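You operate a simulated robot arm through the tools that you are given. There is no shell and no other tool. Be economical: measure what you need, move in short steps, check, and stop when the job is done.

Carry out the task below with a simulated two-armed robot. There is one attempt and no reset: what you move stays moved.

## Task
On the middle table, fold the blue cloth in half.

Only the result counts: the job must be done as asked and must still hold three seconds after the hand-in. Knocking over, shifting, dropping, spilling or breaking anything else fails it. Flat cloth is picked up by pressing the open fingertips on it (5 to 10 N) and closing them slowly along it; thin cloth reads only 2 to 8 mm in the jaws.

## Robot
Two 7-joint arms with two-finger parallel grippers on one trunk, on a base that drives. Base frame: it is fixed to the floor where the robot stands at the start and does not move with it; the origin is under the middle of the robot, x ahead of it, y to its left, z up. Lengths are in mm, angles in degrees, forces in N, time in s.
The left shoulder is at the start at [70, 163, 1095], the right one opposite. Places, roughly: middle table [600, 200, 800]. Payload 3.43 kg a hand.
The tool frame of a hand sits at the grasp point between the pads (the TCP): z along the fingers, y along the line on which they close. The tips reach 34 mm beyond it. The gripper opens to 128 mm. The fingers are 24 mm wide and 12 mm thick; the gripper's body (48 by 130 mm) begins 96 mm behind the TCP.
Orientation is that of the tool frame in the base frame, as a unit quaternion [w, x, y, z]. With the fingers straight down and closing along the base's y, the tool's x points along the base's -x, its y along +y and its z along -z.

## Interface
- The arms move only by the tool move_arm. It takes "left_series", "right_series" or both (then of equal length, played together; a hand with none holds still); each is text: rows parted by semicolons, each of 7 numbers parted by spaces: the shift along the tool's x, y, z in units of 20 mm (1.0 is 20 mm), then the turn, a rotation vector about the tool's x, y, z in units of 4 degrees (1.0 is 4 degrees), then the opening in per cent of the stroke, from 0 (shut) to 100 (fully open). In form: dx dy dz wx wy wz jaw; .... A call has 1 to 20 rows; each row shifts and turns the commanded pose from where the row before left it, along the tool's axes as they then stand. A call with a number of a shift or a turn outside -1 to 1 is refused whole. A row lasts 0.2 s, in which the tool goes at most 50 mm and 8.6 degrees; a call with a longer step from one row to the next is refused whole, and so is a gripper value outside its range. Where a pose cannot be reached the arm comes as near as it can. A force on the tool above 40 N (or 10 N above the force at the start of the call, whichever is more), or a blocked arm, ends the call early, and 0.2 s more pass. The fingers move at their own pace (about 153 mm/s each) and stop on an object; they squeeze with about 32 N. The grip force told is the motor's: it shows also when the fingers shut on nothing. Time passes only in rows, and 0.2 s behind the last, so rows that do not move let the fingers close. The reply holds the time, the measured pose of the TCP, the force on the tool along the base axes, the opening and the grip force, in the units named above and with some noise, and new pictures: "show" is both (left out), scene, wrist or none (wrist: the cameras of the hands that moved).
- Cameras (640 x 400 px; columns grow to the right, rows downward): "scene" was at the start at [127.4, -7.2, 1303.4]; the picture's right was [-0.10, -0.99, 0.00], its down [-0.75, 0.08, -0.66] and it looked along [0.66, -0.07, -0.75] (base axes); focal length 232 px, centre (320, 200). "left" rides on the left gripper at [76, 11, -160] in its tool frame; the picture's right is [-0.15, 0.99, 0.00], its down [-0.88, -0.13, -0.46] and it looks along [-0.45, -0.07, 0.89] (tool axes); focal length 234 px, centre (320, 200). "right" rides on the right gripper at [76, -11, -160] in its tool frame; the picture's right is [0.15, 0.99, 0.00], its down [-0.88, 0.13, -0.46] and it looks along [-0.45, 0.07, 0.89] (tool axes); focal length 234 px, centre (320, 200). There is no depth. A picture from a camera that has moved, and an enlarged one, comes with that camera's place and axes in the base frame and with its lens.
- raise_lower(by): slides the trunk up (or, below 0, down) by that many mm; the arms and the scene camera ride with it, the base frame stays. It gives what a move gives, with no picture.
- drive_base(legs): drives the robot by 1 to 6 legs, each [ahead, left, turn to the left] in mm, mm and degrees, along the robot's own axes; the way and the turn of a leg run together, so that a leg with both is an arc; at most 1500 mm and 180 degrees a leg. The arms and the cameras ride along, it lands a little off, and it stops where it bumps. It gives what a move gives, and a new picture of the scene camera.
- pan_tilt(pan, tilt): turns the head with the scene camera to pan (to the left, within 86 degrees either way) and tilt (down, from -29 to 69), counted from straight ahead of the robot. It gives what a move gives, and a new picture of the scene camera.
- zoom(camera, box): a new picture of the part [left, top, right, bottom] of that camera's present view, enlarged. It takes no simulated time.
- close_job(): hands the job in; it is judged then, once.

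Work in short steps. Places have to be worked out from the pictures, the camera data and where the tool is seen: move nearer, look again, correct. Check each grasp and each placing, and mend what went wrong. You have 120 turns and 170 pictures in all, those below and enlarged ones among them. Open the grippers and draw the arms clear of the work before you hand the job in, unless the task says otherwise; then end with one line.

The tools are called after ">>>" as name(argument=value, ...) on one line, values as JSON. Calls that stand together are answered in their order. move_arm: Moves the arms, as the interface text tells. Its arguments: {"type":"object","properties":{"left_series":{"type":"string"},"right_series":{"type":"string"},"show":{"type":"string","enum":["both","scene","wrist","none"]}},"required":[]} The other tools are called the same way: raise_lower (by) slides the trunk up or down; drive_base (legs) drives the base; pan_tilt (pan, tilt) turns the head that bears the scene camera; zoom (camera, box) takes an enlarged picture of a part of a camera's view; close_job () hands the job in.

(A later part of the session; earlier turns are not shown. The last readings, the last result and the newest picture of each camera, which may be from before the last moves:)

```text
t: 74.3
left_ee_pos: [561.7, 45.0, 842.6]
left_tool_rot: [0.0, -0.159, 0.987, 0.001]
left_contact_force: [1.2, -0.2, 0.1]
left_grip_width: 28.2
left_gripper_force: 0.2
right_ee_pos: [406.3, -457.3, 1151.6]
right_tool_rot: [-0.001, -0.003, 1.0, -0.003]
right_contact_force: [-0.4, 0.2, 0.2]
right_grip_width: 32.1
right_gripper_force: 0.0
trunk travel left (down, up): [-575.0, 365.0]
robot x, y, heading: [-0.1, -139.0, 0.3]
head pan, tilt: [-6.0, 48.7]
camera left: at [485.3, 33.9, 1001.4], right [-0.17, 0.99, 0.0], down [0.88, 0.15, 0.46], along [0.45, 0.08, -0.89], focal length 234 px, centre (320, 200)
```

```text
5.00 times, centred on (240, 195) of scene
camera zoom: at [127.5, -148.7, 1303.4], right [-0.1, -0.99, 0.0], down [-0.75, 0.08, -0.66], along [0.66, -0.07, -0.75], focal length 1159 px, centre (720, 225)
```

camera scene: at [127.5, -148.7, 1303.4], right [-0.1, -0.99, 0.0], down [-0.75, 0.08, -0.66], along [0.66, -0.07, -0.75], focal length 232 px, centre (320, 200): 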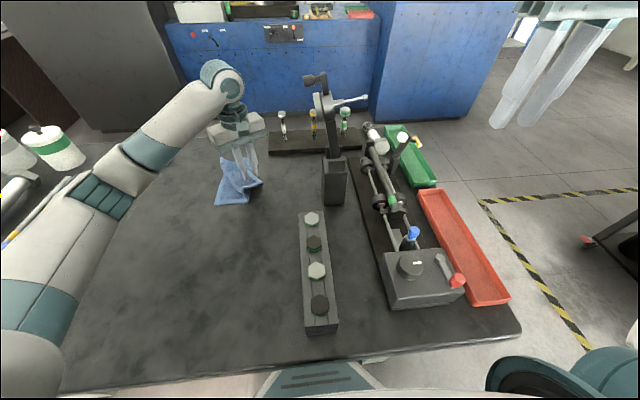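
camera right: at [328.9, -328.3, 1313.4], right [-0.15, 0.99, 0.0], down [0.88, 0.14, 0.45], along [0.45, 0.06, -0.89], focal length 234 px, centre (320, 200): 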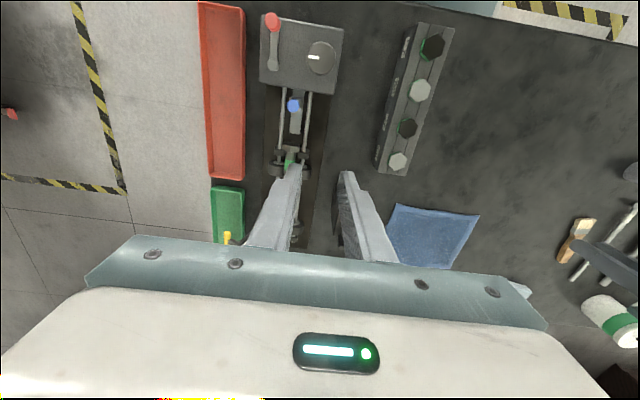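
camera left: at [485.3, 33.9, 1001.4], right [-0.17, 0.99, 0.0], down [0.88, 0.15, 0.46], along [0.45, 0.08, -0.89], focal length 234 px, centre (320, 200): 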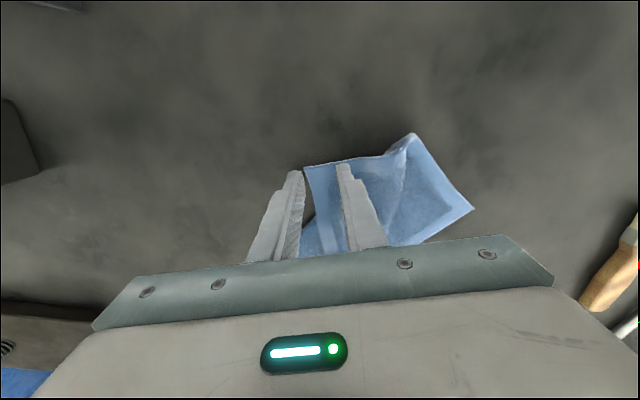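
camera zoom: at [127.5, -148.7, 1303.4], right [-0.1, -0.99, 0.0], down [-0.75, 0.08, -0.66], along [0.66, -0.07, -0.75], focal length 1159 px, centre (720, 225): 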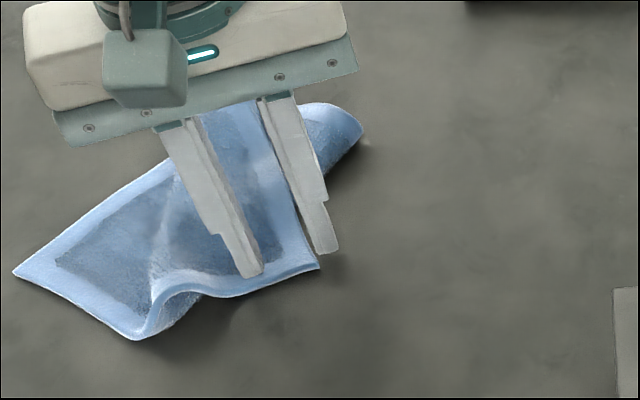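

Finger A is just off the right edge, so I shift back 11 mm and press.

>>> move_arm(left_series="0 0.55 -0.2 0 0 0 22;0 0 0.2 0 0 0 22;0 0 0.1 0 0 0 22;0 0 0.08 0 0 0 22;0 0 0 0 0 0 22", show="wrist")

>>> zoom(camera="scene", box=[190, 155, 290, 235])

```text
t: 75.5
left_ee_pos: [556.7, 55.8, 839.4]
left_tool_rot: [0.0, -0.158, 0.987, 0.0]
left_contact_force: [0.6, -0.9, 0.8]
left_grip_width: 28.1
left_gripper_force: 0.0
right_ee_pos: [405.3, -457.7, 1152.2]
right_tool_rot: [-0.001, -0.003, 1.0, -0.003]
right_contact_force: [0.0, 0.8, 0.4]
right_grip_width: 31.8
right_gripper_force: 0.0
trunk travel left (down, up): [-575.0, 365.0]
robot x, y, heading: [0.4, -140.1, -0.1]
head pan, tilt: [-6.0, 48.7]
camera left: at [480.8, 43.6, 998.1], right [-0.17, 0.99, 0.0], down [0.88, 0.15, 0.46], along [0.45, 0.08, -0.89], focal length 234 px, centre (320, 200)
```

left: 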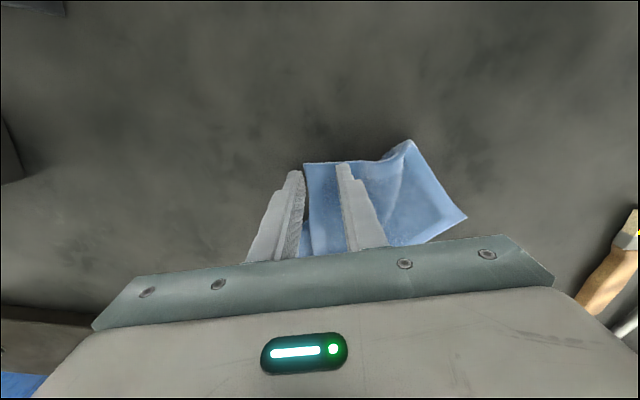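

```text
5.00 times, centred on (240, 195) of scene
camera zoom: at [127.4, -148.7, 1303.4], right [-0.1, -0.99, 0.0], down [-0.75, 0.08, -0.66], along [0.66, -0.07, -0.75], focal length 1159 px, centre (720, 225)
```

zoom: 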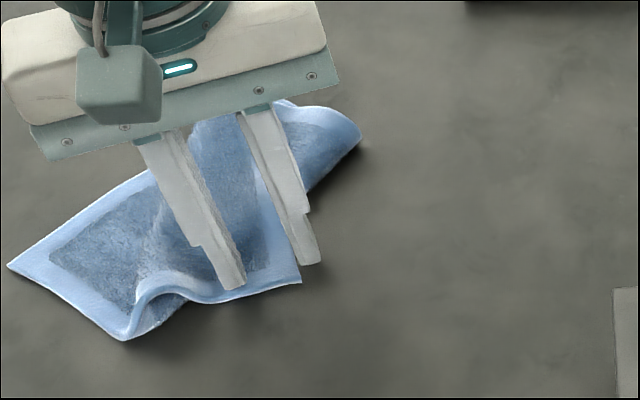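

The cloth moved with the finger because I lifted too little. I raise properly, shift 12 mm, and come down again.

>>> move_arm(left_series="0 0 -0.8 0 0 0 22;0 0 -0.2 0 0 0 22;-0.1 0.7 0 0 0 0 22;0 0 0.6 0 0 0 22;0 0 0 0 0 0 22", show="none")

>>> zoom(camera="scene", box=[190, 155, 290, 235])

```text
t: 76.7
left_ee_pos: [554.4, 70.7, 847.4]
left_tool_rot: [0.001, -0.158, 0.987, 0.001]
left_contact_force: [-0.2, 0.6, 0.2]
left_grip_width: 28.1
left_gripper_force: 0.0
right_ee_pos: [405.5, -457.1, 1152.4]
right_tool_rot: [-0.001, -0.003, 1.0, -0.003]
right_contact_force: [0.3, 1.0, -0.4]
right_grip_width: 31.7
right_gripper_force: 0.0
trunk travel left (down, up): [-575.0, 365.0]
robot x, y, heading: [0.1, -144.8, 0.1]
head pan, tilt: [-6.0, 48.7]
```

```text
5.00 times, centred on (240, 195) of scene
camera zoom: at [127.2, -148.5, 1303.4], right [-0.1, -0.99, 0.0], down [-0.75, 0.08, -0.66], along [0.66, -0.07, -0.75], focal length 1159 px, centre (720, 225)
```

zoom: 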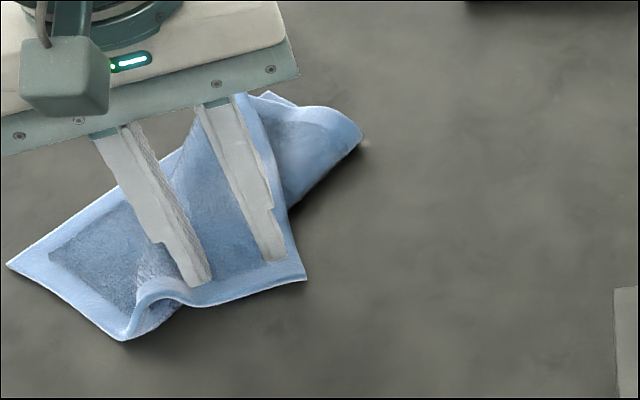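

Slightly too far. I shift back 7 mm and press down.

>>> move_arm(left_series="0 0 -0.2 0 0 0 22;0 -0.35 0 0 0 0 22;0 0 0.3 0 0 0 22;0 0 0.2 0 0 0 22;0 0 0.1 0 0 0 22;0 0 0.1 0 0 0 22;0 0 0 0 0 0 22", show="none")

>>> zoom(camera="scene", box=[190, 155, 290, 235])

```text
t: 78.3
left_ee_pos: [557.8, 63.5, 838.6]
left_tool_rot: [0.002, -0.159, 0.987, 0.0]
left_contact_force: [2.2, 2.7, 20.9]
left_grip_width: 29.1
left_gripper_force: 0.8
right_ee_pos: [404.3, -458.2, 1153.9]
right_tool_rot: [0.0, -0.004, 1.0, -0.003]
right_contact_force: [0.0, -0.4, 0.6]
right_grip_width: 32.1
right_gripper_force: 0.0
trunk travel left (down, up): [-575.0, 365.0]
robot x, y, heading: [-1.0, -140.2, 0.2]
head pan, tilt: [-6.0, 48.7]
```

```text
5.00 times, centred on (240, 195) of scene
camera zoom: at [125.7, -149.1, 1303.8], right [-0.1, -0.99, 0.0], down [-0.75, 0.08, -0.66], along [0.66, -0.07, -0.75], focal length 1159 px, centre (720, 225)
```

zoom: 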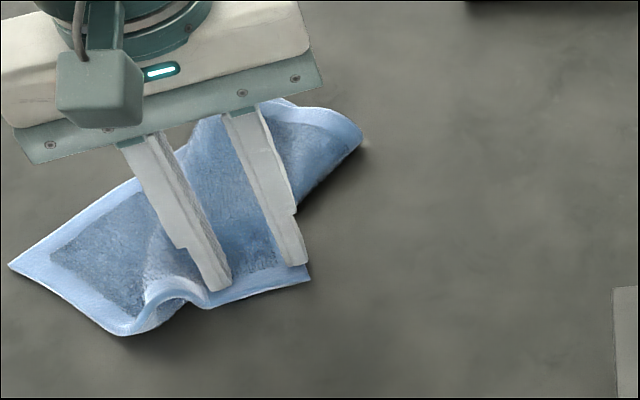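

Placement is good but 21 N is heavy. I ease 1 mm and close slowly.

>>> move_arm(left_series="0 0 -0.05 0 0 0 22;0 0 0 0 0 0 20.5;0 0 0 0 0 0 19;0 0 0 0 0 0 17.5;0 0 0 0 0 0 16;0 0 0 0 0 0 14;0 0 0 0 0 0 12;0 0 0 0 0 0 10;0 0 0 0 0 0 8;0 0 0 0 0 0 6;0 0 0 0 0 0 4;0 0 0 0 0 0 2;0 0 0 0 0 0 0;0 0 0 0 0 0 0", show="none")

>>> zoom(camera="scene", box=[190, 155, 290, 235])

```text
t: 81.3
left_ee_pos: [555.7, 63.3, 838.9]
left_tool_rot: [0.001, -0.158, 0.987, -0.001]
left_contact_force: [-2.2, 4.7, 17.2]
left_grip_width: 5.0
left_gripper_force: 32.0
right_ee_pos: [403.5, -457.9, 1153.5]
right_tool_rot: [0.0, -0.003, 1.0, -0.002]
right_contact_force: [-0.3, -0.4, -0.3]
right_grip_width: 32.2
right_gripper_force: 0.0
trunk travel left (down, up): [-575.0, 365.0]
robot x, y, heading: [1.4, -141.7, 0.1]
head pan, tilt: [-6.0, 48.7]
```

```text
5.00 times, centred on (240, 195) of scene
camera zoom: at [125.6, -148.8, 1303.6], right [-0.1, -0.99, 0.0], down [-0.75, 0.08, -0.66], along [0.66, -0.07, -0.75], focal length 1159 px, centre (720, 225)
```

zoom: 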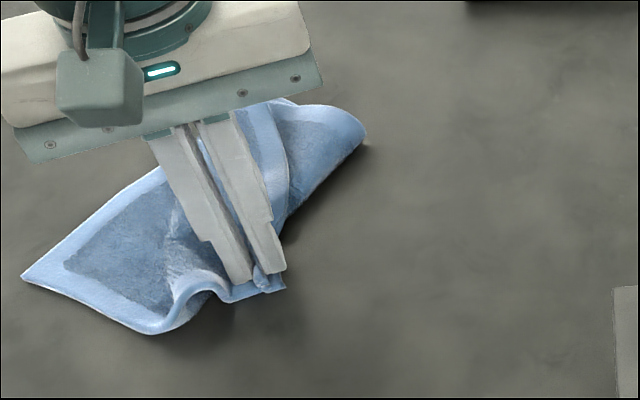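

Gripped (5.0 mm). I lift 40 mm and check that only the upper layer rises.

>>> move_arm(left_series="0 0 -0.5 0 0 0 0;0 0 -0.7 0 0 0 0;0 0 -0.8 0 0 0 0;0 0 0 0 0 0 0", show="wrist")

>>> zoom(camera="scene", box=[190, 145, 290, 235])

```text
t: 82.3
left_ee_pos: [557.6, 63.4, 877.7]
left_tool_rot: [-0.001, -0.158, 0.987, 0.0]
left_contact_force: [-0.3, -0.3, 0.3]
left_grip_width: 4.5
left_gripper_force: 32.3
right_ee_pos: [406.6, -457.8, 1152.5]
right_tool_rot: [-0.001, -0.003, 1.0, -0.003]
right_contact_force: [0.5, -0.2, 0.2]
right_grip_width: 32.0
right_gripper_force: 0.0
trunk travel left (down, up): [-575.0, 365.0]
robot x, y, heading: [3.6, -138.3, 0.0]
head pan, tilt: [-6.0, 48.7]
camera left: at [482.0, 51.4, 1036.8], right [-0.17, 0.99, 0.0], down [0.88, 0.15, 0.45], along [0.45, 0.08, -0.89], focal length 234 px, centre (320, 200)
```

left: 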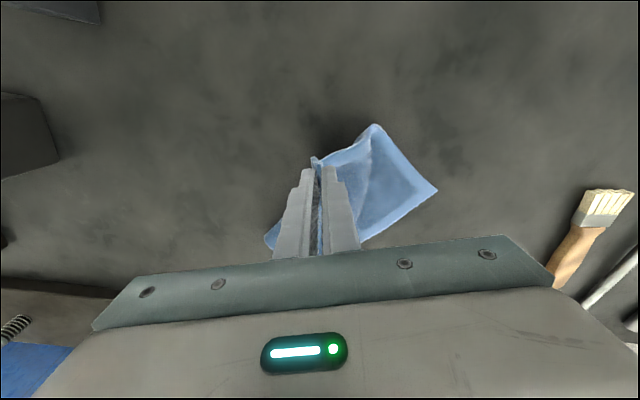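

```text
4.44 times, centred on (240, 190) of scene
camera zoom: at [127.4, -148.5, 1303.4], right [-0.1, -0.99, 0.0], down [-0.75, 0.08, -0.66], along [0.66, -0.07, -0.75], focal length 1030 px, centre (676, 244)
```

zoom: 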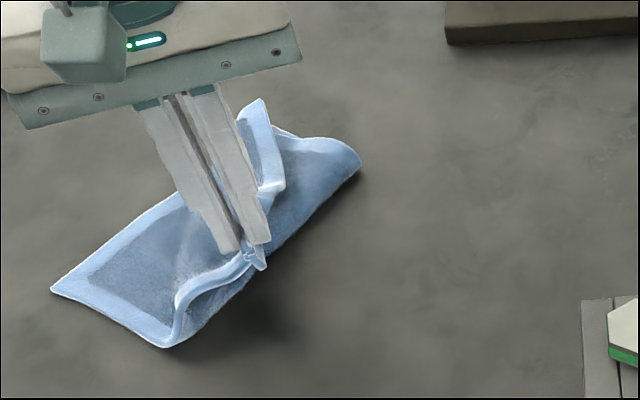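

Only the upper layer is held. I carry it over toward the near-left corner with an arc, then tilt 36° as with the first corner.

>>> move_arm(left_series="-0.23 0.5 -0.3 0 0 0 0;-0.23 0.56 -0.3 0 0 0 0;-0.23 0.56 -0.2 0 0 0 0;-0.23 0.56 -0.1 0 0 0 0;-0.23 0.56 0 0 0 0 0;-0.08 0.25 0 1 0 0 0;-0.08 0.25 0 1 0 0 0;-0.08 0.25 0 1 0 0 0;-0.08 0.25 0 1 0 0 0;-0.08 0.25 0 1 0 0 0;-0.08 0.25 0 1 0 0 0;-0.08 0.25 0 1 0 0 0;-0.08 0.25 0 1 0 0 0;-0.08 0.25 0 1 0 0 0;0 0 0 0 0 0 0", show="wrist")

>>> zoom(camera="scene", box=[180, 145, 290, 235])

```text
t: 85.5
left_ee_pos: [563.4, 167.8, 881.7]
left_tool_rot: [0.049, -0.15, 0.939, -0.306]
left_contact_force: [-0.2, -1.0, -0.5]
left_grip_width: 4.4
left_gripper_force: 31.6
right_ee_pos: [406.8, -458.3, 1153.1]
right_tool_rot: [-0.002, -0.003, 1.0, -0.003]
right_contact_force: [-0.1, 0.1, -0.2]
right_grip_width: 31.9
right_gripper_force: 0.0
trunk travel left (down, up): [-575.0, 365.0]
robot x, y, heading: [1.7, -141.5, 0.6]
head pan, tilt: [-6.0, 48.7]
camera left: at [457.9, 242.5, 1004.1], right [-0.11, 0.81, -0.58], down [0.79, 0.43, 0.45], along [0.61, -0.41, -0.68], focal length 234 px, centre (320, 200)
```

left: 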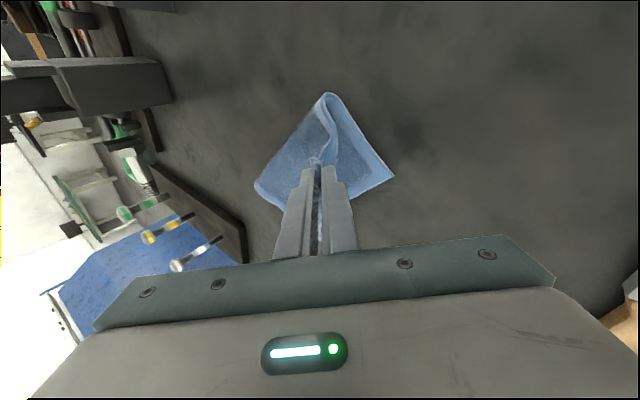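

```text
4.44 times, centred on (235, 190) of scene
camera zoom: at [127.7, -149.0, 1303.4], right [-0.1, -0.99, 0.0], down [-0.75, 0.08, -0.66], along [0.66, -0.07, -0.75], focal length 1030 px, centre (698, 244)
```

zoom: 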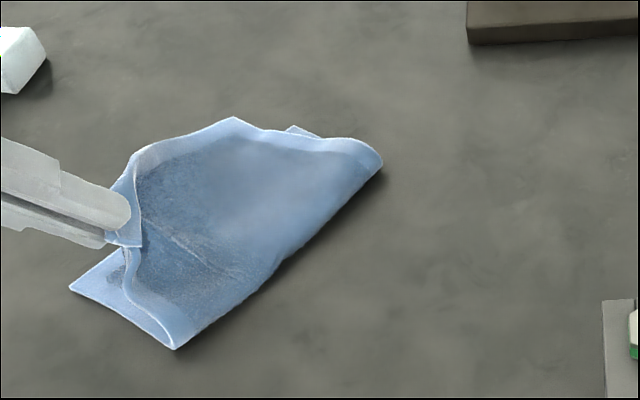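

Nicely aligned. I lower onto the near-left corner at about (562, 166).

>>> move_arm(left_series="0.015 0.4 0 0 0 0 0;0.015 0.4 0.1 0 0 0 0;0.015 0.35 0.2 0 0 0 0;0.015 0.3 0.25 0 0 0 0;0.015 0.25 0.25 0 0 0 0;0 0 0 0 0 0 0", show="wrist")

>>> zoom(camera="scene", box=[180, 145, 290, 235])

```text
t: 86.9
left_ee_pos: [555.8, 185.6, 850.9]
left_tool_rot: [0.049, -0.151, 0.939, -0.305]
left_contact_force: [-1.0, -0.1, -0.9]
left_grip_width: 4.0
left_gripper_force: 31.6
right_ee_pos: [405.5, -458.0, 1151.9]
right_tool_rot: [0.0, -0.003, 1.0, -0.003]
right_contact_force: [-0.5, 0.1, -0.2]
right_grip_width: 32.1
right_gripper_force: 0.0
trunk travel left (down, up): [-575.0, 365.0]
robot x, y, heading: [0.2, -143.2, 0.2]
head pan, tilt: [-6.0, 48.7]
camera left: at [450.3, 260.1, 973.2], right [-0.11, 0.81, -0.58], down [0.79, 0.43, 0.45], along [0.61, -0.41, -0.68], focal length 234 px, centre (320, 200)
```

left: 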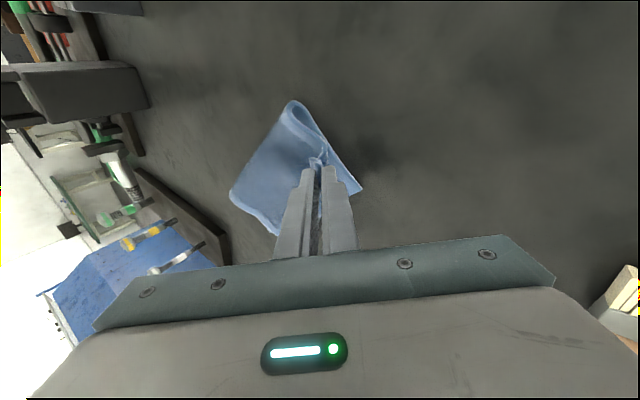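

```text
4.44 times, centred on (235, 190) of scene
camera zoom: at [127.4, -148.6, 1303.4], right [-0.1, -0.99, 0.0], down [-0.75, 0.08, -0.66], along [0.66, -0.07, -0.75], focal length 1030 px, centre (698, 244)
```

zoom: 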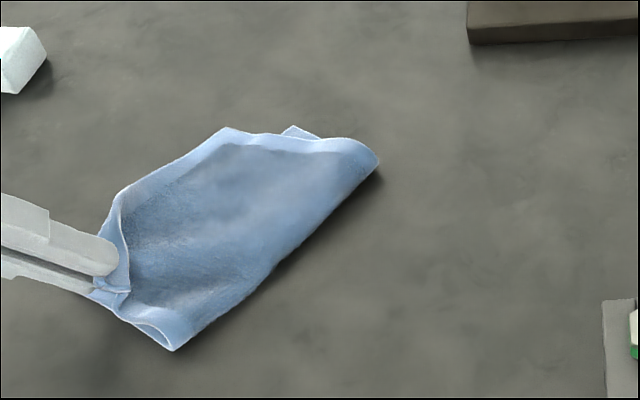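

Looks right. I lower a touch, release and withdraw along the fingers.

>>> move_arm(left_series="0 0.1 0.15 0 0 0 0;0 0 0 0 0 0 5;0 0 0 0 0 0 10;0 0 0 0 0 0 15;0 0 -0.2 0 0 0 16;0 0 -0.5 0 0 0 16;0 0 -1 0 0 0 16;0 0 -1 0 0 0 16;0 0 -1 0 0 0 16;0 0 -1 0 0 0 16;0 0 0 0 0 0 16", show="wrist")

>>> zoom(camera="scene", box=[180, 145, 290, 235])

```text
t: 89.3
left_ee_pos: [538.0, 236.9, 922.2]
left_tool_rot: [0.047, -0.151, 0.939, -0.305]
left_contact_force: [-0.6, 0.8, 0.3]
left_grip_width: 20.6
left_gripper_force: 0.1
right_ee_pos: [405.7, -458.0, 1152.2]
right_tool_rot: [-0.001, -0.003, 1.0, -0.003]
right_contact_force: [0.0, 0.3, 0.1]
right_grip_width: 31.9
right_gripper_force: 0.1
trunk travel left (down, up): [-575.0, 365.0]
robot x, y, heading: [-3.0, -143.5, -0.0]
head pan, tilt: [-6.0, 48.7]
camera left: at [433.5, 312.7, 1045.0], right [-0.11, 0.81, -0.58], down [0.79, 0.43, 0.44], along [0.61, -0.41, -0.68], focal length 234 px, centre (320, 200)
```

left: 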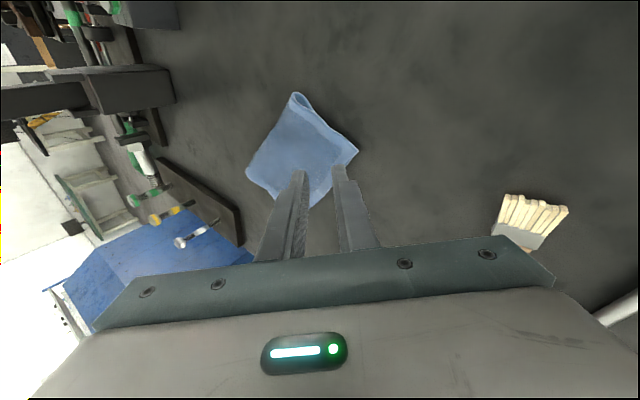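

```text
4.44 times, centred on (235, 190) of scene
camera zoom: at [127.7, -148.6, 1303.3], right [-0.1, -0.99, 0.0], down [-0.75, 0.08, -0.66], along [0.66, -0.07, -0.75], focal length 1030 px, centre (698, 244)
```

zoom: 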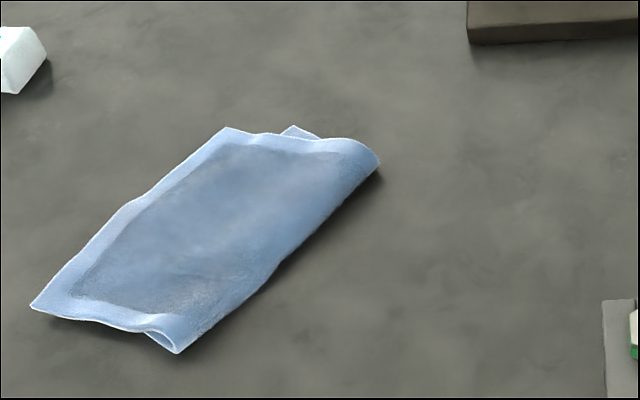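

A good fold, but the upper layer overshoots: about 43 mm at the far corner (TR ≈ (699,124) vs TL ≈ (702,81)) and about 20 mm at the near one. I'll correct the far corner by gripping its overhanging strip. First I straighten the hand and yaw to about 60°.

>>> move_arm(left_series="0 0 -0.2 -1 0 0 22;0 0 0 -1 0 0 22;0 0 0 -1 0 0 22;0 0 0 -1 0 0 22;0 0 0 -1 0 0 22;0 0 0 -1 0 0 22;0 0 0 -1 0 0 22;0 0 0 -1 0 0 22;0 0 0 -1 0 0 22;0 0 0 0 0 -1 22;0 0 0 0 0 -1 22;0 0 0 0 0 -1 22;0 0 0 0 0 -1 22;0 0 0 0 0 -1 22;0 0 0 0 0 -1 22;0 0 0 0 0 -1 22;0 0 0 0 0 -1 22;0 0 0 0 0 -1 22;0 0 0 0 0 -1 22;0 0 0 0 0 -0.5 22", show="none")

>>> move_arm(left_series="0.18 -0.95 0 0 0 0 22;0.18 -0.95 0 0 0 0 22;0.18 -0.95 0.1 0 0 0 22;0.18 -0.95 0.1 0 0 0 22;0.18 -0.95 0.1 0 0 0 22;0.18 -0.95 0.1 0 0 0 22;0.18 -0.95 0.2 0 0 0 22;0.18 -0.95 0.2 0 0 0 22;0.18 -0.95 0.2 0 0 0 22;0 0 0 0 0 0 22", show="wrist")

>>> zoom(camera="scene", box=[180, 145, 290, 235])

```text
t: 93.5
left_ee_pos: [537.8, 238.7, 927.0]
left_tool_rot: [-0.001, -0.502, 0.865, 0.002]
left_contact_force: [-0.3, 0.1, 0.6]
left_grip_width: 28.1
left_gripper_force: 0.1
right_ee_pos: [404.9, -456.7, 1153.1]
right_tool_rot: [-0.001, -0.003, 1.0, -0.003]
right_contact_force: [-0.2, -0.1, 0.5]
right_grip_width: 31.8
right_gripper_force: 0.0
trunk travel left (down, up): [-575.0, 365.0]
robot x, y, heading: [2.3, -144.4, 0.1]
head pan, tilt: [-6.0, 48.7]
```

```text
t: 95.7
left_ee_pos: [668.9, 128.1, 907.2]
left_tool_rot: [0.001, -0.502, 0.865, 0.001]
left_contact_force: [0.2, 0.4, 0.8]
left_grip_width: 28.0
left_gripper_force: 0.0
right_ee_pos: [406.6, -457.0, 1152.9]
right_tool_rot: [-0.001, -0.004, 1.0, -0.003]
right_contact_force: [-0.1, -0.7, 0.3]
right_grip_width: 32.0
right_gripper_force: 0.1
trunk travel left (down, up): [-575.0, 365.0]
robot x, y, heading: [0.7, -143.1, -0.1]
head pan, tilt: [-6.0, 48.7]
camera left: at [622.0, 69.4, 1065.4], right [-0.79, 0.62, 0.0], down [0.55, 0.7, 0.46], along [0.28, 0.36, -0.89], focal length 234 px, centre (320, 200)
```

left: 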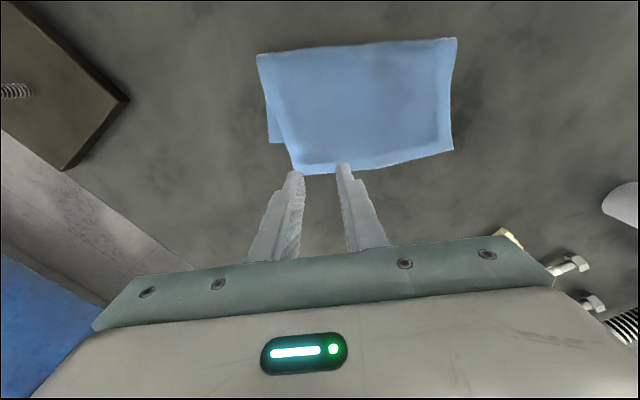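

```text
4.44 times, centred on (235, 190) of scene
camera zoom: at [127.1, -148.2, 1303.4], right [-0.1, -0.99, 0.0], down [-0.75, 0.08, -0.66], along [0.66, -0.07, -0.75], focal length 1030 px, centre (698, 244)
```

zoom: 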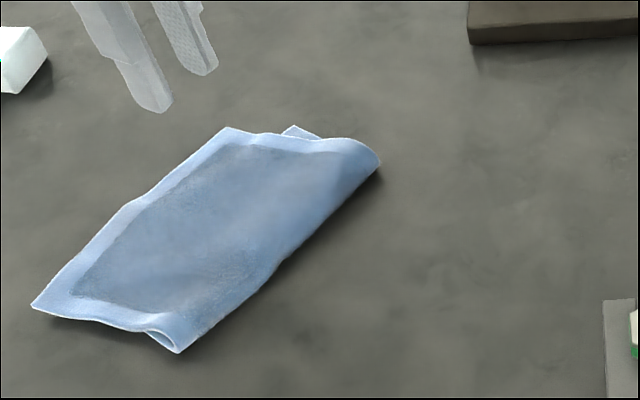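

The wrist view confirms TR (704,124), TL (703,82). I adjust onto the overhanging strip near TR at (675,125) and descend.

>>> move_arm(left_series="0 -0.33 0.6 0 0 0 22;0 0 0.8 0 0 0 22;0 0 0.8 0 0 0 22;0 0 0.7 0 0 0 22;0 0 0 0 0 0 22", show="wrist")

>>> zoom(camera="scene", box=[180, 145, 290, 235])

```text
t: 96.9
left_ee_pos: [676.1, 124.8, 847.8]
left_tool_rot: [0.0, -0.501, 0.865, 0.0]
left_contact_force: [-0.1, 0.2, -0.1]
left_grip_width: 28.2
left_gripper_force: 0.1
right_ee_pos: [406.1, -458.7, 1152.7]
right_tool_rot: [-0.001, -0.004, 1.0, -0.003]
right_contact_force: [0.3, 0.5, -0.4]
right_grip_width: 32.1
right_gripper_force: 0.0
trunk travel left (down, up): [-575.0, 365.0]
robot x, y, heading: [0.3, -140.7, 0.2]
head pan, tilt: [-6.0, 48.7]
camera left: at [628.0, 64.3, 1006.3], right [-0.79, 0.62, 0.0], down [0.55, 0.7, 0.46], along [0.28, 0.36, -0.89], focal length 234 px, centre (320, 200)
```

left: 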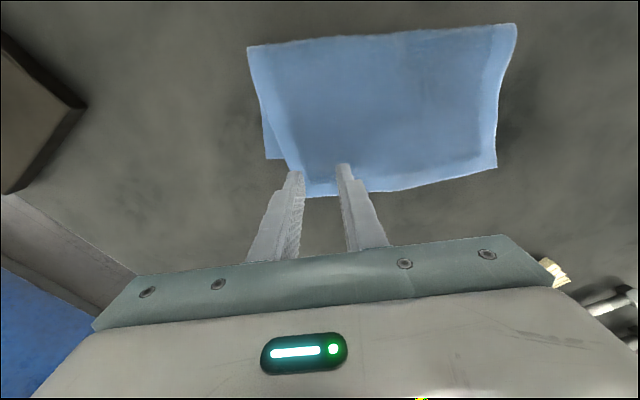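

```text
4.44 times, centred on (235, 190) of scene
camera zoom: at [127.4, -148.8, 1303.4], right [-0.1, -0.99, 0.0], down [-0.75, 0.08, -0.66], along [0.66, -0.07, -0.75], focal length 1030 px, centre (698, 244)
```

zoom: 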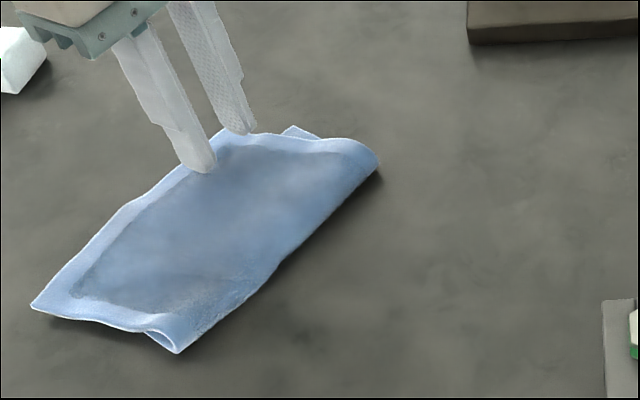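

I shift 8 mm along the edge and 6 mm outward, then press.

>>> move_arm(left_series="-0.3 0.4 0.1 0 0 0 22;0 0 0.2 0 0 0 22;0 0 0.12 0 0 0 22;0 0 0.06 0 0 0 22;0 0 0 0 0 0 22", show="wrist")

>>> zoom(camera="scene", box=[180, 145, 290, 235])

```text
t: 98.1
left_ee_pos: [672.2, 131.2, 838.9]
left_tool_rot: [0.0, -0.501, 0.865, 0.0]
left_contact_force: [0.7, 0.5, 2.4]
left_grip_width: 28.0
left_gripper_force: 0.0
right_ee_pos: [405.1, -457.6, 1152.8]
right_tool_rot: [-0.001, -0.003, 1.0, -0.002]
right_contact_force: [0.2, 0.4, -0.3]
right_grip_width: 32.3
right_gripper_force: 0.1
trunk travel left (down, up): [-575.0, 365.0]
robot x, y, heading: [-3.0, -140.7, -0.2]
head pan, tilt: [-6.0, 48.7]
camera left: at [623.5, 73.0, 998.6], right [-0.79, 0.62, 0.0], down [0.55, 0.7, 0.46], along [0.28, 0.36, -0.89], focal length 234 px, centre (320, 200)
```

left: 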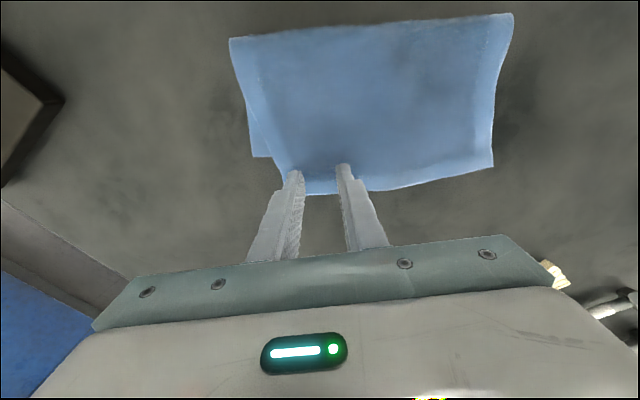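

```text
4.44 times, centred on (235, 190) of scene
camera zoom: at [127.3, -148.6, 1303.4], right [-0.1, -0.99, 0.0], down [-0.75, 0.08, -0.66], along [0.66, -0.07, -0.75], focal length 1030 px, centre (698, 244)
```

zoom: 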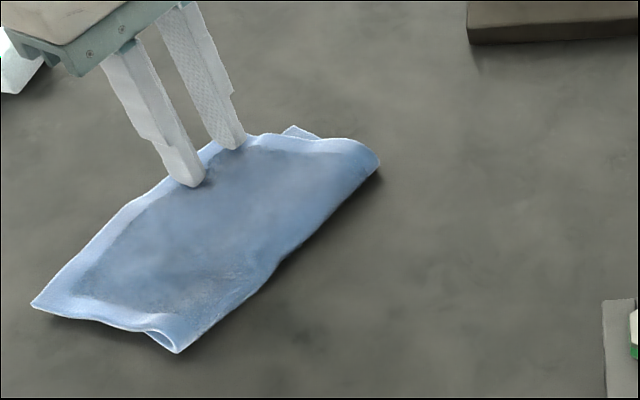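

Light contact (2.4 N) with both tips on cloth. I press about 1.5 mm more and close slowly.

>>> move_arm(left_series="0 0 0.06 0 0 0 22;0 0 0.02 0 0 0 22;0 0 0 0 0 0 20.5;0 0 0 0 0 0 19;0 0 0 0 0 0 17.5;0 0 0 0 0 0 16;0 0 0 0 0 0 14;0 0 0 0 0 0 12;0 0 0 0 0 0 10;0 0 0 0 0 0 8;0 0 0 0 0 0 6;0 0 0 0 0 0 4;0 0 0 0 0 0 2;0 0 0 0 0 0 0;0 0 0 0 0 0 0", show="none")

```text
t: 101.3
left_ee_pos: [670.6, 132.1, 838.5]
left_tool_rot: [0.0, -0.501, 0.866, 0.0]
left_contact_force: [-0.8, 0.4, 7.9]
left_grip_width: 3.6
left_gripper_force: 32.3
right_ee_pos: [403.5, -458.4, 1151.9]
right_tool_rot: [-0.001, -0.003, 1.0, -0.003]
right_contact_force: [-0.4, -0.6, -1.3]
right_grip_width: 31.9
right_gripper_force: 0.1
trunk travel left (down, up): [-575.0, 365.0]
robot x, y, heading: [-0.6, -139.8, -0.0]
head pan, tilt: [-6.0, 48.7]
```

Gripped (3.6 mm). I lift 40 mm and shift it 43 mm back toward the crease side, then look.

>>> move_arm(left_series="0 0 -0.6 0 0 0 0;0.3 -0.2 -0.7 0 0 0 0;0.45 -0.26 -0.5 0 0 0 0;0.45 -0.26 -0.2 0 0 0 0;0.4 -0.23 0 0 0 0 0;0.3 -0.15 0 0 0 0 0;0 0 0 0 0 0 0", show="wrist")

>>> zoom(camera="scene", box=[180, 145, 290, 235])

```text
t: 102.9
left_ee_pos: [671.3, 88.7, 875.5]
left_tool_rot: [0.0, -0.501, 0.865, -0.001]
left_contact_force: [-0.9, 0.4, 0.2]
left_grip_width: 3.4
left_gripper_force: 31.3
right_ee_pos: [405.7, -456.4, 1151.9]
right_tool_rot: [-0.002, -0.004, 1.0, -0.002]
right_contact_force: [0.3, 0.0, -0.2]
right_grip_width: 32.1
right_gripper_force: 0.1
trunk travel left (down, up): [-575.0, 365.0]
robot x, y, heading: [-1.7, -143.7, -0.1]
head pan, tilt: [-6.0, 48.7]
camera left: at [623.4, 29.3, 1035.4], right [-0.79, 0.62, 0.0], down [0.55, 0.7, 0.46], along [0.28, 0.36, -0.89], focal length 234 px, centre (320, 200)
```

left: 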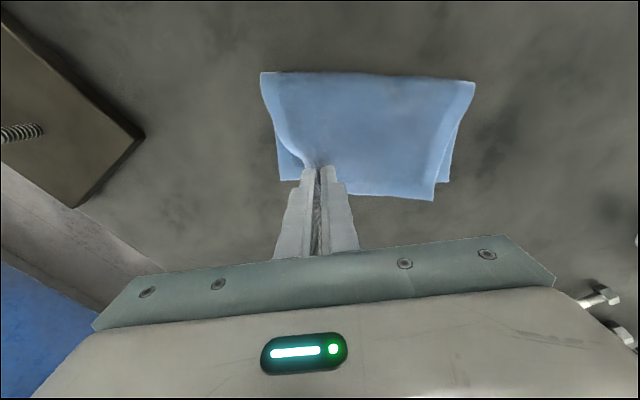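

```text
4.44 times, centred on (235, 190) of scene
camera zoom: at [127.5, -148.5, 1303.4], right [-0.1, -0.99, 0.0], down [-0.75, 0.08, -0.66], along [0.66, -0.07, -0.75], focal length 1030 px, centre (698, 244)
```

zoom: 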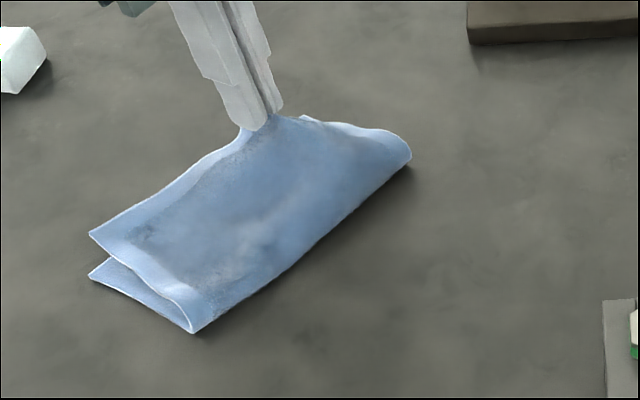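

The cloth shifted a bit; lower corners are now TL ≈ (715,78), BL ≈ (577,188). I move the held corner about 18 mm toward the far end and lower it.

>>> move_arm(left_series="-0.06 -0.45 0 0 0 0 0;-0.06 -0.45 0.2 0 0 0 0;0 0 0.5 0 0 0 0;0 0 0.5 0 0 0 0;0 0 0.3 0 0 0 0;0 0 0 0 0 0 0", show="wrist")

>>> zoom(camera="scene", box=[180, 145, 290, 235])

```text
t: 104.3
left_ee_pos: [688.8, 81.5, 846.2]
left_tool_rot: [0.0, -0.502, 0.865, -0.001]
left_contact_force: [0.3, 0.2, 2.6]
left_grip_width: 3.6
left_gripper_force: 31.8
right_ee_pos: [405.2, -456.7, 1153.2]
right_tool_rot: [-0.001, -0.002, 1.0, -0.003]
right_contact_force: [-0.6, -0.1, -0.5]
right_grip_width: 31.9
right_gripper_force: 0.0
trunk travel left (down, up): [-575.0, 365.0]
robot x, y, heading: [2.5, -146.1, 0.2]
head pan, tilt: [-6.0, 48.7]
camera left: at [641.5, 22.0, 1005.9], right [-0.79, 0.62, 0.0], down [0.55, 0.7, 0.46], along [0.28, 0.36, -0.89], focal length 234 px, centre (320, 200)
```

left: 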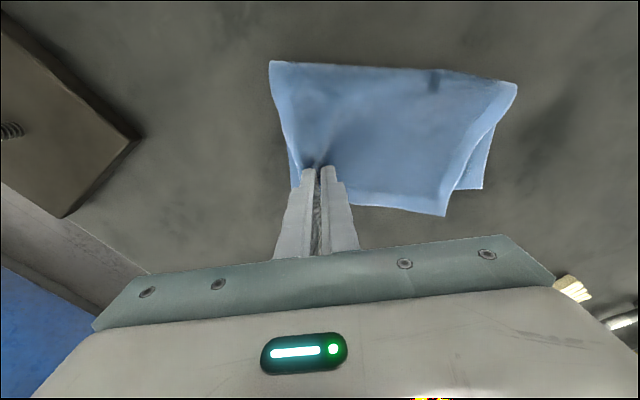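

```text
4.44 times, centred on (235, 190) of scene
camera zoom: at [127.3, -148.7, 1303.4], right [-0.1, -0.99, 0.0], down [-0.75, 0.08, -0.66], along [0.66, -0.07, -0.75], focal length 1030 px, centre (698, 244)
```

zoom: 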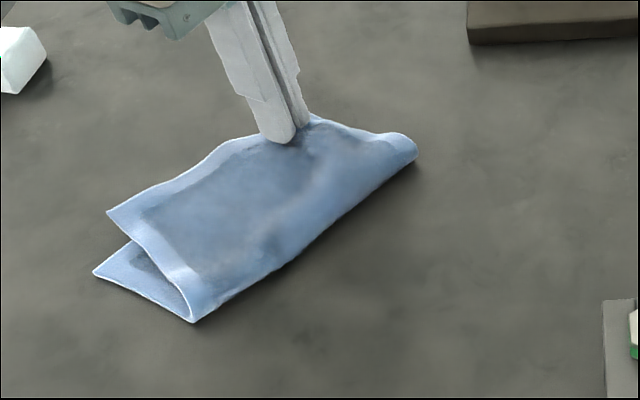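

Contact made. I release slowly and rise to inspect.

>>> move_arm(left_series="0 0 0 0 0 0 4;0 0 0 0 0 0 8;0 0 0 0 0 0 12;0 0 0 0 0 0 16;0 0 -0.3 0 0 0 18;0 0 -0.7 0 0 0 20;0 0 -1 0 0 0 22;0 0 -1 0 0 0 22;0 0 -1 0 0 0 22;-0.5 0 -0.5 0 0 0 22;0 0 0 0 0 0 22;0 0 0 0 0 0 22", show="wrist")

>>> zoom(camera="scene", box=[180, 145, 290, 235])

```text
t: 106.9
left_ee_pos: [693.8, 89.7, 936.6]
left_tool_rot: [-0.001, -0.501, 0.866, 0.002]
left_contact_force: [0.3, -0.5, 0.1]
left_grip_width: 27.9
left_gripper_force: 0.1
right_ee_pos: [406.1, -457.9, 1152.9]
right_tool_rot: [0.0, -0.003, 1.0, -0.002]
right_contact_force: [0.0, -0.6, 0.8]
right_grip_width: 32.4
right_gripper_force: 0.0
trunk travel left (down, up): [-575.0, 365.0]
robot x, y, heading: [4.9, -140.4, -0.2]
head pan, tilt: [-6.0, 48.7]
camera left: at [645.7, 29.5, 1096.1], right [-0.79, 0.62, 0.0], down [0.55, 0.7, 0.46], along [0.28, 0.36, -0.89], focal length 234 px, centre (320, 200)
```

left: 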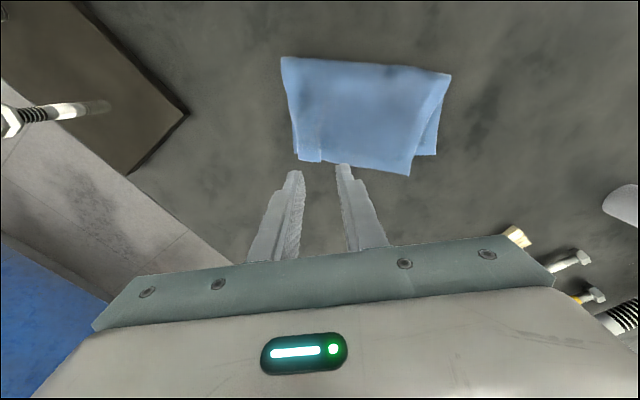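

```text
4.44 times, centred on (235, 190) of scene
camera zoom: at [127.5, -148.6, 1303.4], right [-0.1, -0.99, 0.0], down [-0.75, 0.08, -0.66], along [0.66, -0.07, -0.75], focal length 1030 px, centre (698, 244)
```

zoom: 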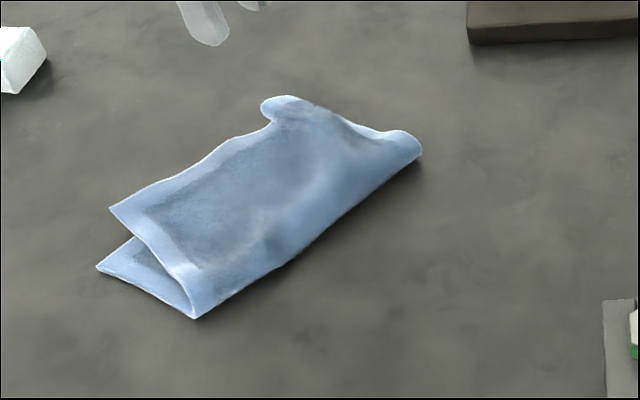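

The far corner looks curled. I look closely from both cameras.

>>> zoom(camera="left", box=[260, 40, 470, 190])

>>> zoom(camera="scene", box=[200, 160, 270, 205])

```text
2.67 times, centred on (365, 115) of left
camera zoom: at [645.7, 29.5, 1096.1], right [-0.79, 0.62, 0.0], down [0.55, 0.7, 0.46], along [0.28, 0.36, -0.89], focal length 624 px, centre (200, 427)
```

zoom: 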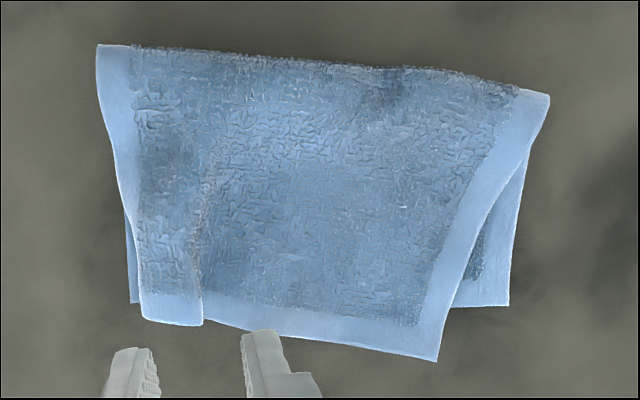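

```text
8.89 times, centred on (235, 182) of scene
camera zoom: at [127.5, -148.6, 1303.4], right [-0.1, -0.99, 0.0], down [-0.75, 0.08, -0.66], along [0.66, -0.07, -0.75], focal length 2060 px, centre (1076, 356)
```

zoom: 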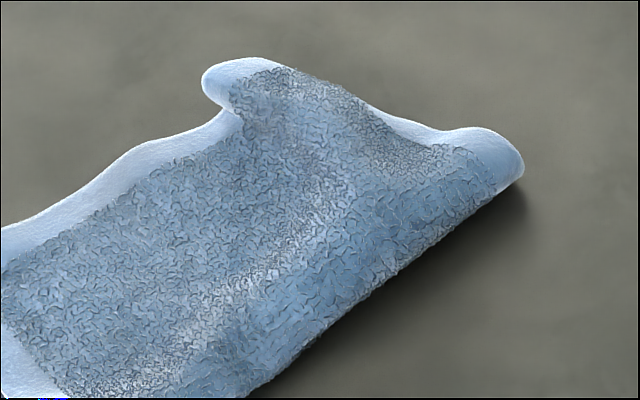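

TR sits nearly on TL now. A pleat remains along the upper left edge, which shortens it and leaves BR about 40 mm short of BL. I grip the overhang at BR and pull it out to BL, positioning above (633,162) with yaw about 44°.

>>> move_arm(left_series="-0.32 0.89 0.3 0 0 0 20;-0.32 0.89 0.4 0 0 0 20;-0.32 0.89 0.5 0 0 0 20;-0.32 0.89 0.5 0 0 0 20;-0.32 0.89 0.5 0 0 0 20;0 0 0.2 0 0 1 20;0 0 0.2 0 0 1 20;0 0 0.2 0 0 1 20;0 0 0.2 0 0 1 20;0 0 0 0 0 0 20", show="wrist")

>>> zoom(camera="scene", box=[180, 145, 290, 235])

```text
t: 109.1
left_ee_pos: [631.9, 163.4, 876.6]
left_tool_rot: [0.0, -0.376, 0.926, -0.001]
left_contact_force: [0.3, 0.3, 0.2]
left_grip_width: 25.5
left_gripper_force: 0.0
right_ee_pos: [405.7, -457.8, 1153.2]
right_tool_rot: [-0.001, -0.003, 1.0, -0.002]
right_contact_force: [1.0, 0.4, 0.3]
right_grip_width: 32.1
right_gripper_force: 0.1
trunk travel left (down, up): [-575.0, 365.0]
robot x, y, heading: [1.1, -143.7, -0.0]
head pan, tilt: [-6.0, 48.7]
camera left: at [569.1, 119.2, 1036.1], right [-0.58, 0.81, 0.0], down [0.72, 0.52, 0.46], along [0.37, 0.27, -0.89], focal length 234 px, centre (320, 200)
```

left: 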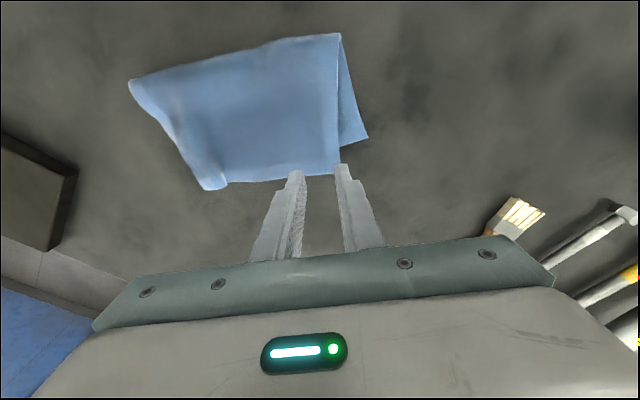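

```text
4.44 times, centred on (235, 190) of scene
camera zoom: at [127.4, -148.6, 1303.4], right [-0.1, -0.99, 0.0], down [-0.75, 0.08, -0.66], along [0.66, -0.07, -0.75], focal length 1030 px, centre (698, 244)
```

zoom: 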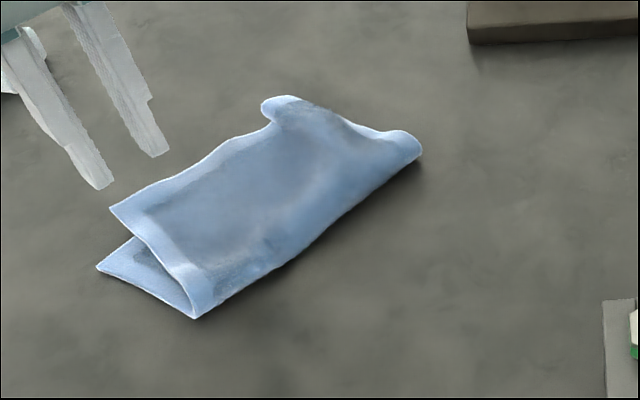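

Alignment good. I nudge outward 4 mm and descend to press.

>>> move_arm(left_series="-0.2 -0.15 0.5 0 0 0 21;0 0 0.5 0 0 0 21;0 0 0.4 0 0 0 21;0 0 0.25 0 0 0 21;0 0 0.1 0 0 0 21;0 0 0 0 0 0 21", show="wrist")

>>> zoom(camera="scene", box=[180, 145, 290, 235])

```text
t: 110.5
left_ee_pos: [637.4, 162.6, 841.1]
left_tool_rot: [-0.001, -0.376, 0.927, 0.001]
left_contact_force: [0.5, -0.4, 0.2]
left_grip_width: 26.7
left_gripper_force: 0.0
right_ee_pos: [404.7, -457.7, 1152.3]
right_tool_rot: [-0.001, -0.003, 1.0, -0.003]
right_contact_force: [0.5, 0.3, 0.4]
right_grip_width: 31.9
right_gripper_force: 0.1
trunk travel left (down, up): [-575.0, 365.0]
robot x, y, heading: [0.0, -139.9, 0.4]
head pan, tilt: [-6.0, 48.7]
camera left: at [574.3, 119.0, 1001.0], right [-0.59, 0.81, 0.0], down [0.72, 0.52, 0.46], along [0.37, 0.27, -0.89], focal length 234 px, centre (320, 200)
```

left: 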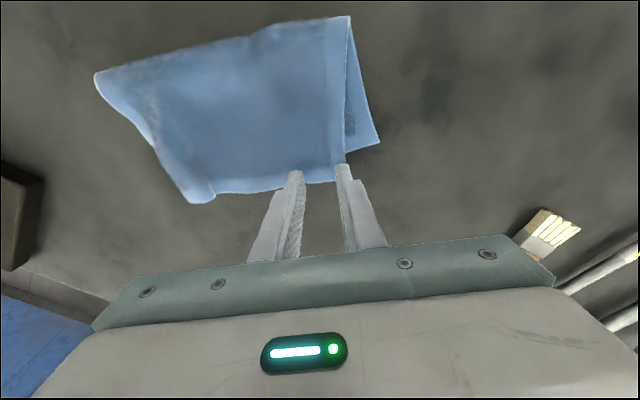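

```text
4.44 times, centred on (235, 190) of scene
camera zoom: at [127.4, -148.6, 1303.4], right [-0.1, -0.99, 0.0], down [-0.75, 0.08, -0.66], along [0.66, -0.07, -0.75], focal length 1030 px, centre (698, 244)
```

zoom: 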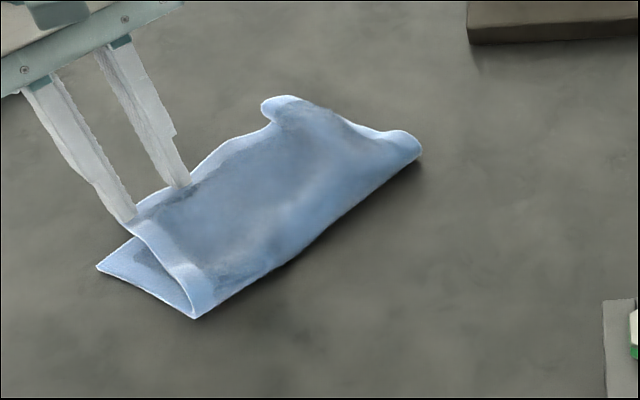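

The near finger is right at the corner edge. I lift a little, shift 7 mm toward the far end and 3 mm inward, then press.

>>> move_arm(left_series="0 0 -0.6 0 0 0 21;0.15 -0.35 0 0 0 0 21;0 0 0.5 0 0 0 21;0 0 0.15 0 0 0 21;0 0 0.08 0 0 0 21;0 0 0.08 0 0 0 21;0 0 0 0 0 0 21", show="none")

>>> zoom(camera="scene", box=[180, 145, 290, 235])

```text
t: 112.1
left_ee_pos: [640.1, 155.9, 839.4]
left_tool_rot: [0.001, -0.376, 0.927, 0.0]
left_contact_force: [1.6, 0.7, 9.1]
left_grip_width: 26.4
left_gripper_force: 0.1
right_ee_pos: [405.5, -457.6, 1154.5]
right_tool_rot: [-0.001, -0.003, 1.0, -0.002]
right_contact_force: [0.2, 0.0, 0.1]
right_grip_width: 31.9
right_gripper_force: 0.1
trunk travel left (down, up): [-575.0, 365.0]
robot x, y, heading: [-1.1, -140.9, 0.0]
head pan, tilt: [-6.0, 48.7]
```

```text
4.44 times, centred on (235, 190) of scene
camera zoom: at [126.8, -149.0, 1303.6], right [-0.1, -0.99, 0.0], down [-0.75, 0.08, -0.66], along [0.66, -0.07, -0.75], focal length 1030 px, centre (698, 244)
```

zoom: 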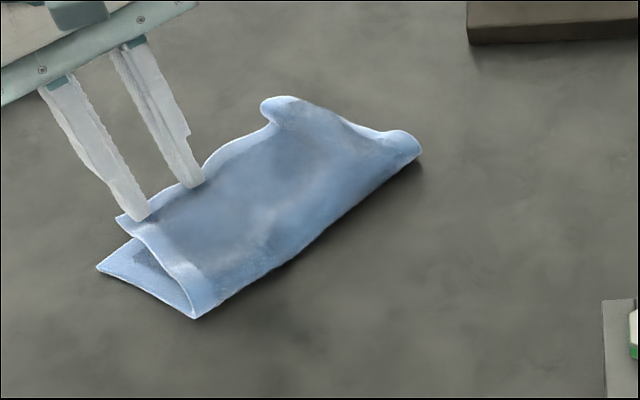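

9.1 N with both tips well on the cloth. I close slowly.

>>> move_arm(left_series="0 0 0 0 0 0 19.5;0 0 0 0 0 0 18;0 0 0 0 0 0 16;0 0 0 0 0 0 14;0 0 0 0 0 0 12;0 0 0 0 0 0 10;0 0 0 0 0 0 8;0 0 0 0 0 0 6;0 0 0 0 0 0 4;0 0 0 0 0 0 2;0 0 0 0 0 0 0;0 0 0 0 0 0 0;0 0 -0.5 0 0 0 0;0 0 -0.5 0 0 0 0;0 0 0 0 0 0 0", show="wrist")

>>> zoom(camera="scene", box=[180, 145, 290, 235])

```text
t: 115.3
left_ee_pos: [641.2, 154.8, 856.8]
left_tool_rot: [-0.002, -0.376, 0.927, 0.0]
left_contact_force: [-0.2, -0.4, 0.1]
left_grip_width: 5.3
left_gripper_force: 32.0
right_ee_pos: [405.8, -456.4, 1151.3]
right_tool_rot: [-0.001, -0.003, 1.0, -0.003]
right_contact_force: [0.0, -0.5, -0.7]
right_grip_width: 31.8
right_gripper_force: 0.0
trunk travel left (down, up): [-575.0, 365.0]
robot x, y, heading: [1.5, -140.6, 0.0]
head pan, tilt: [-6.0, 48.7]
camera left: at [578.6, 110.9, 1016.4], right [-0.58, 0.81, 0.0], down [0.72, 0.52, 0.45], along [0.37, 0.27, -0.89], focal length 234 px, centre (320, 200)
```

left: 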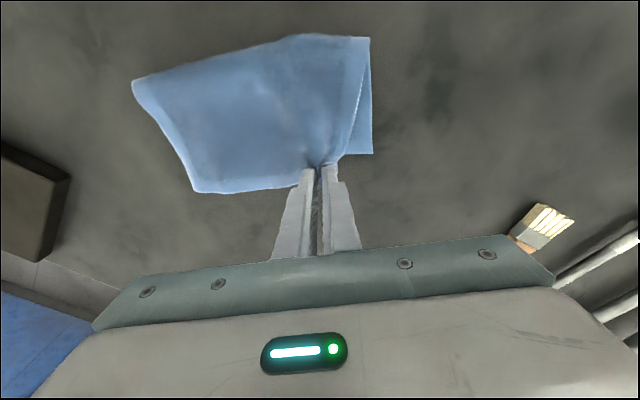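

```text
4.44 times, centred on (235, 190) of scene
camera zoom: at [127.8, -148.4, 1303.3], right [-0.1, -0.99, 0.0], down [-0.75, 0.08, -0.66], along [0.66, -0.07, -0.75], focal length 1030 px, centre (698, 244)
```

zoom: 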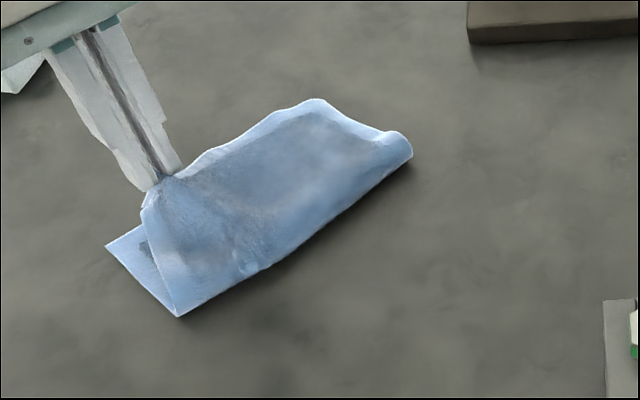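

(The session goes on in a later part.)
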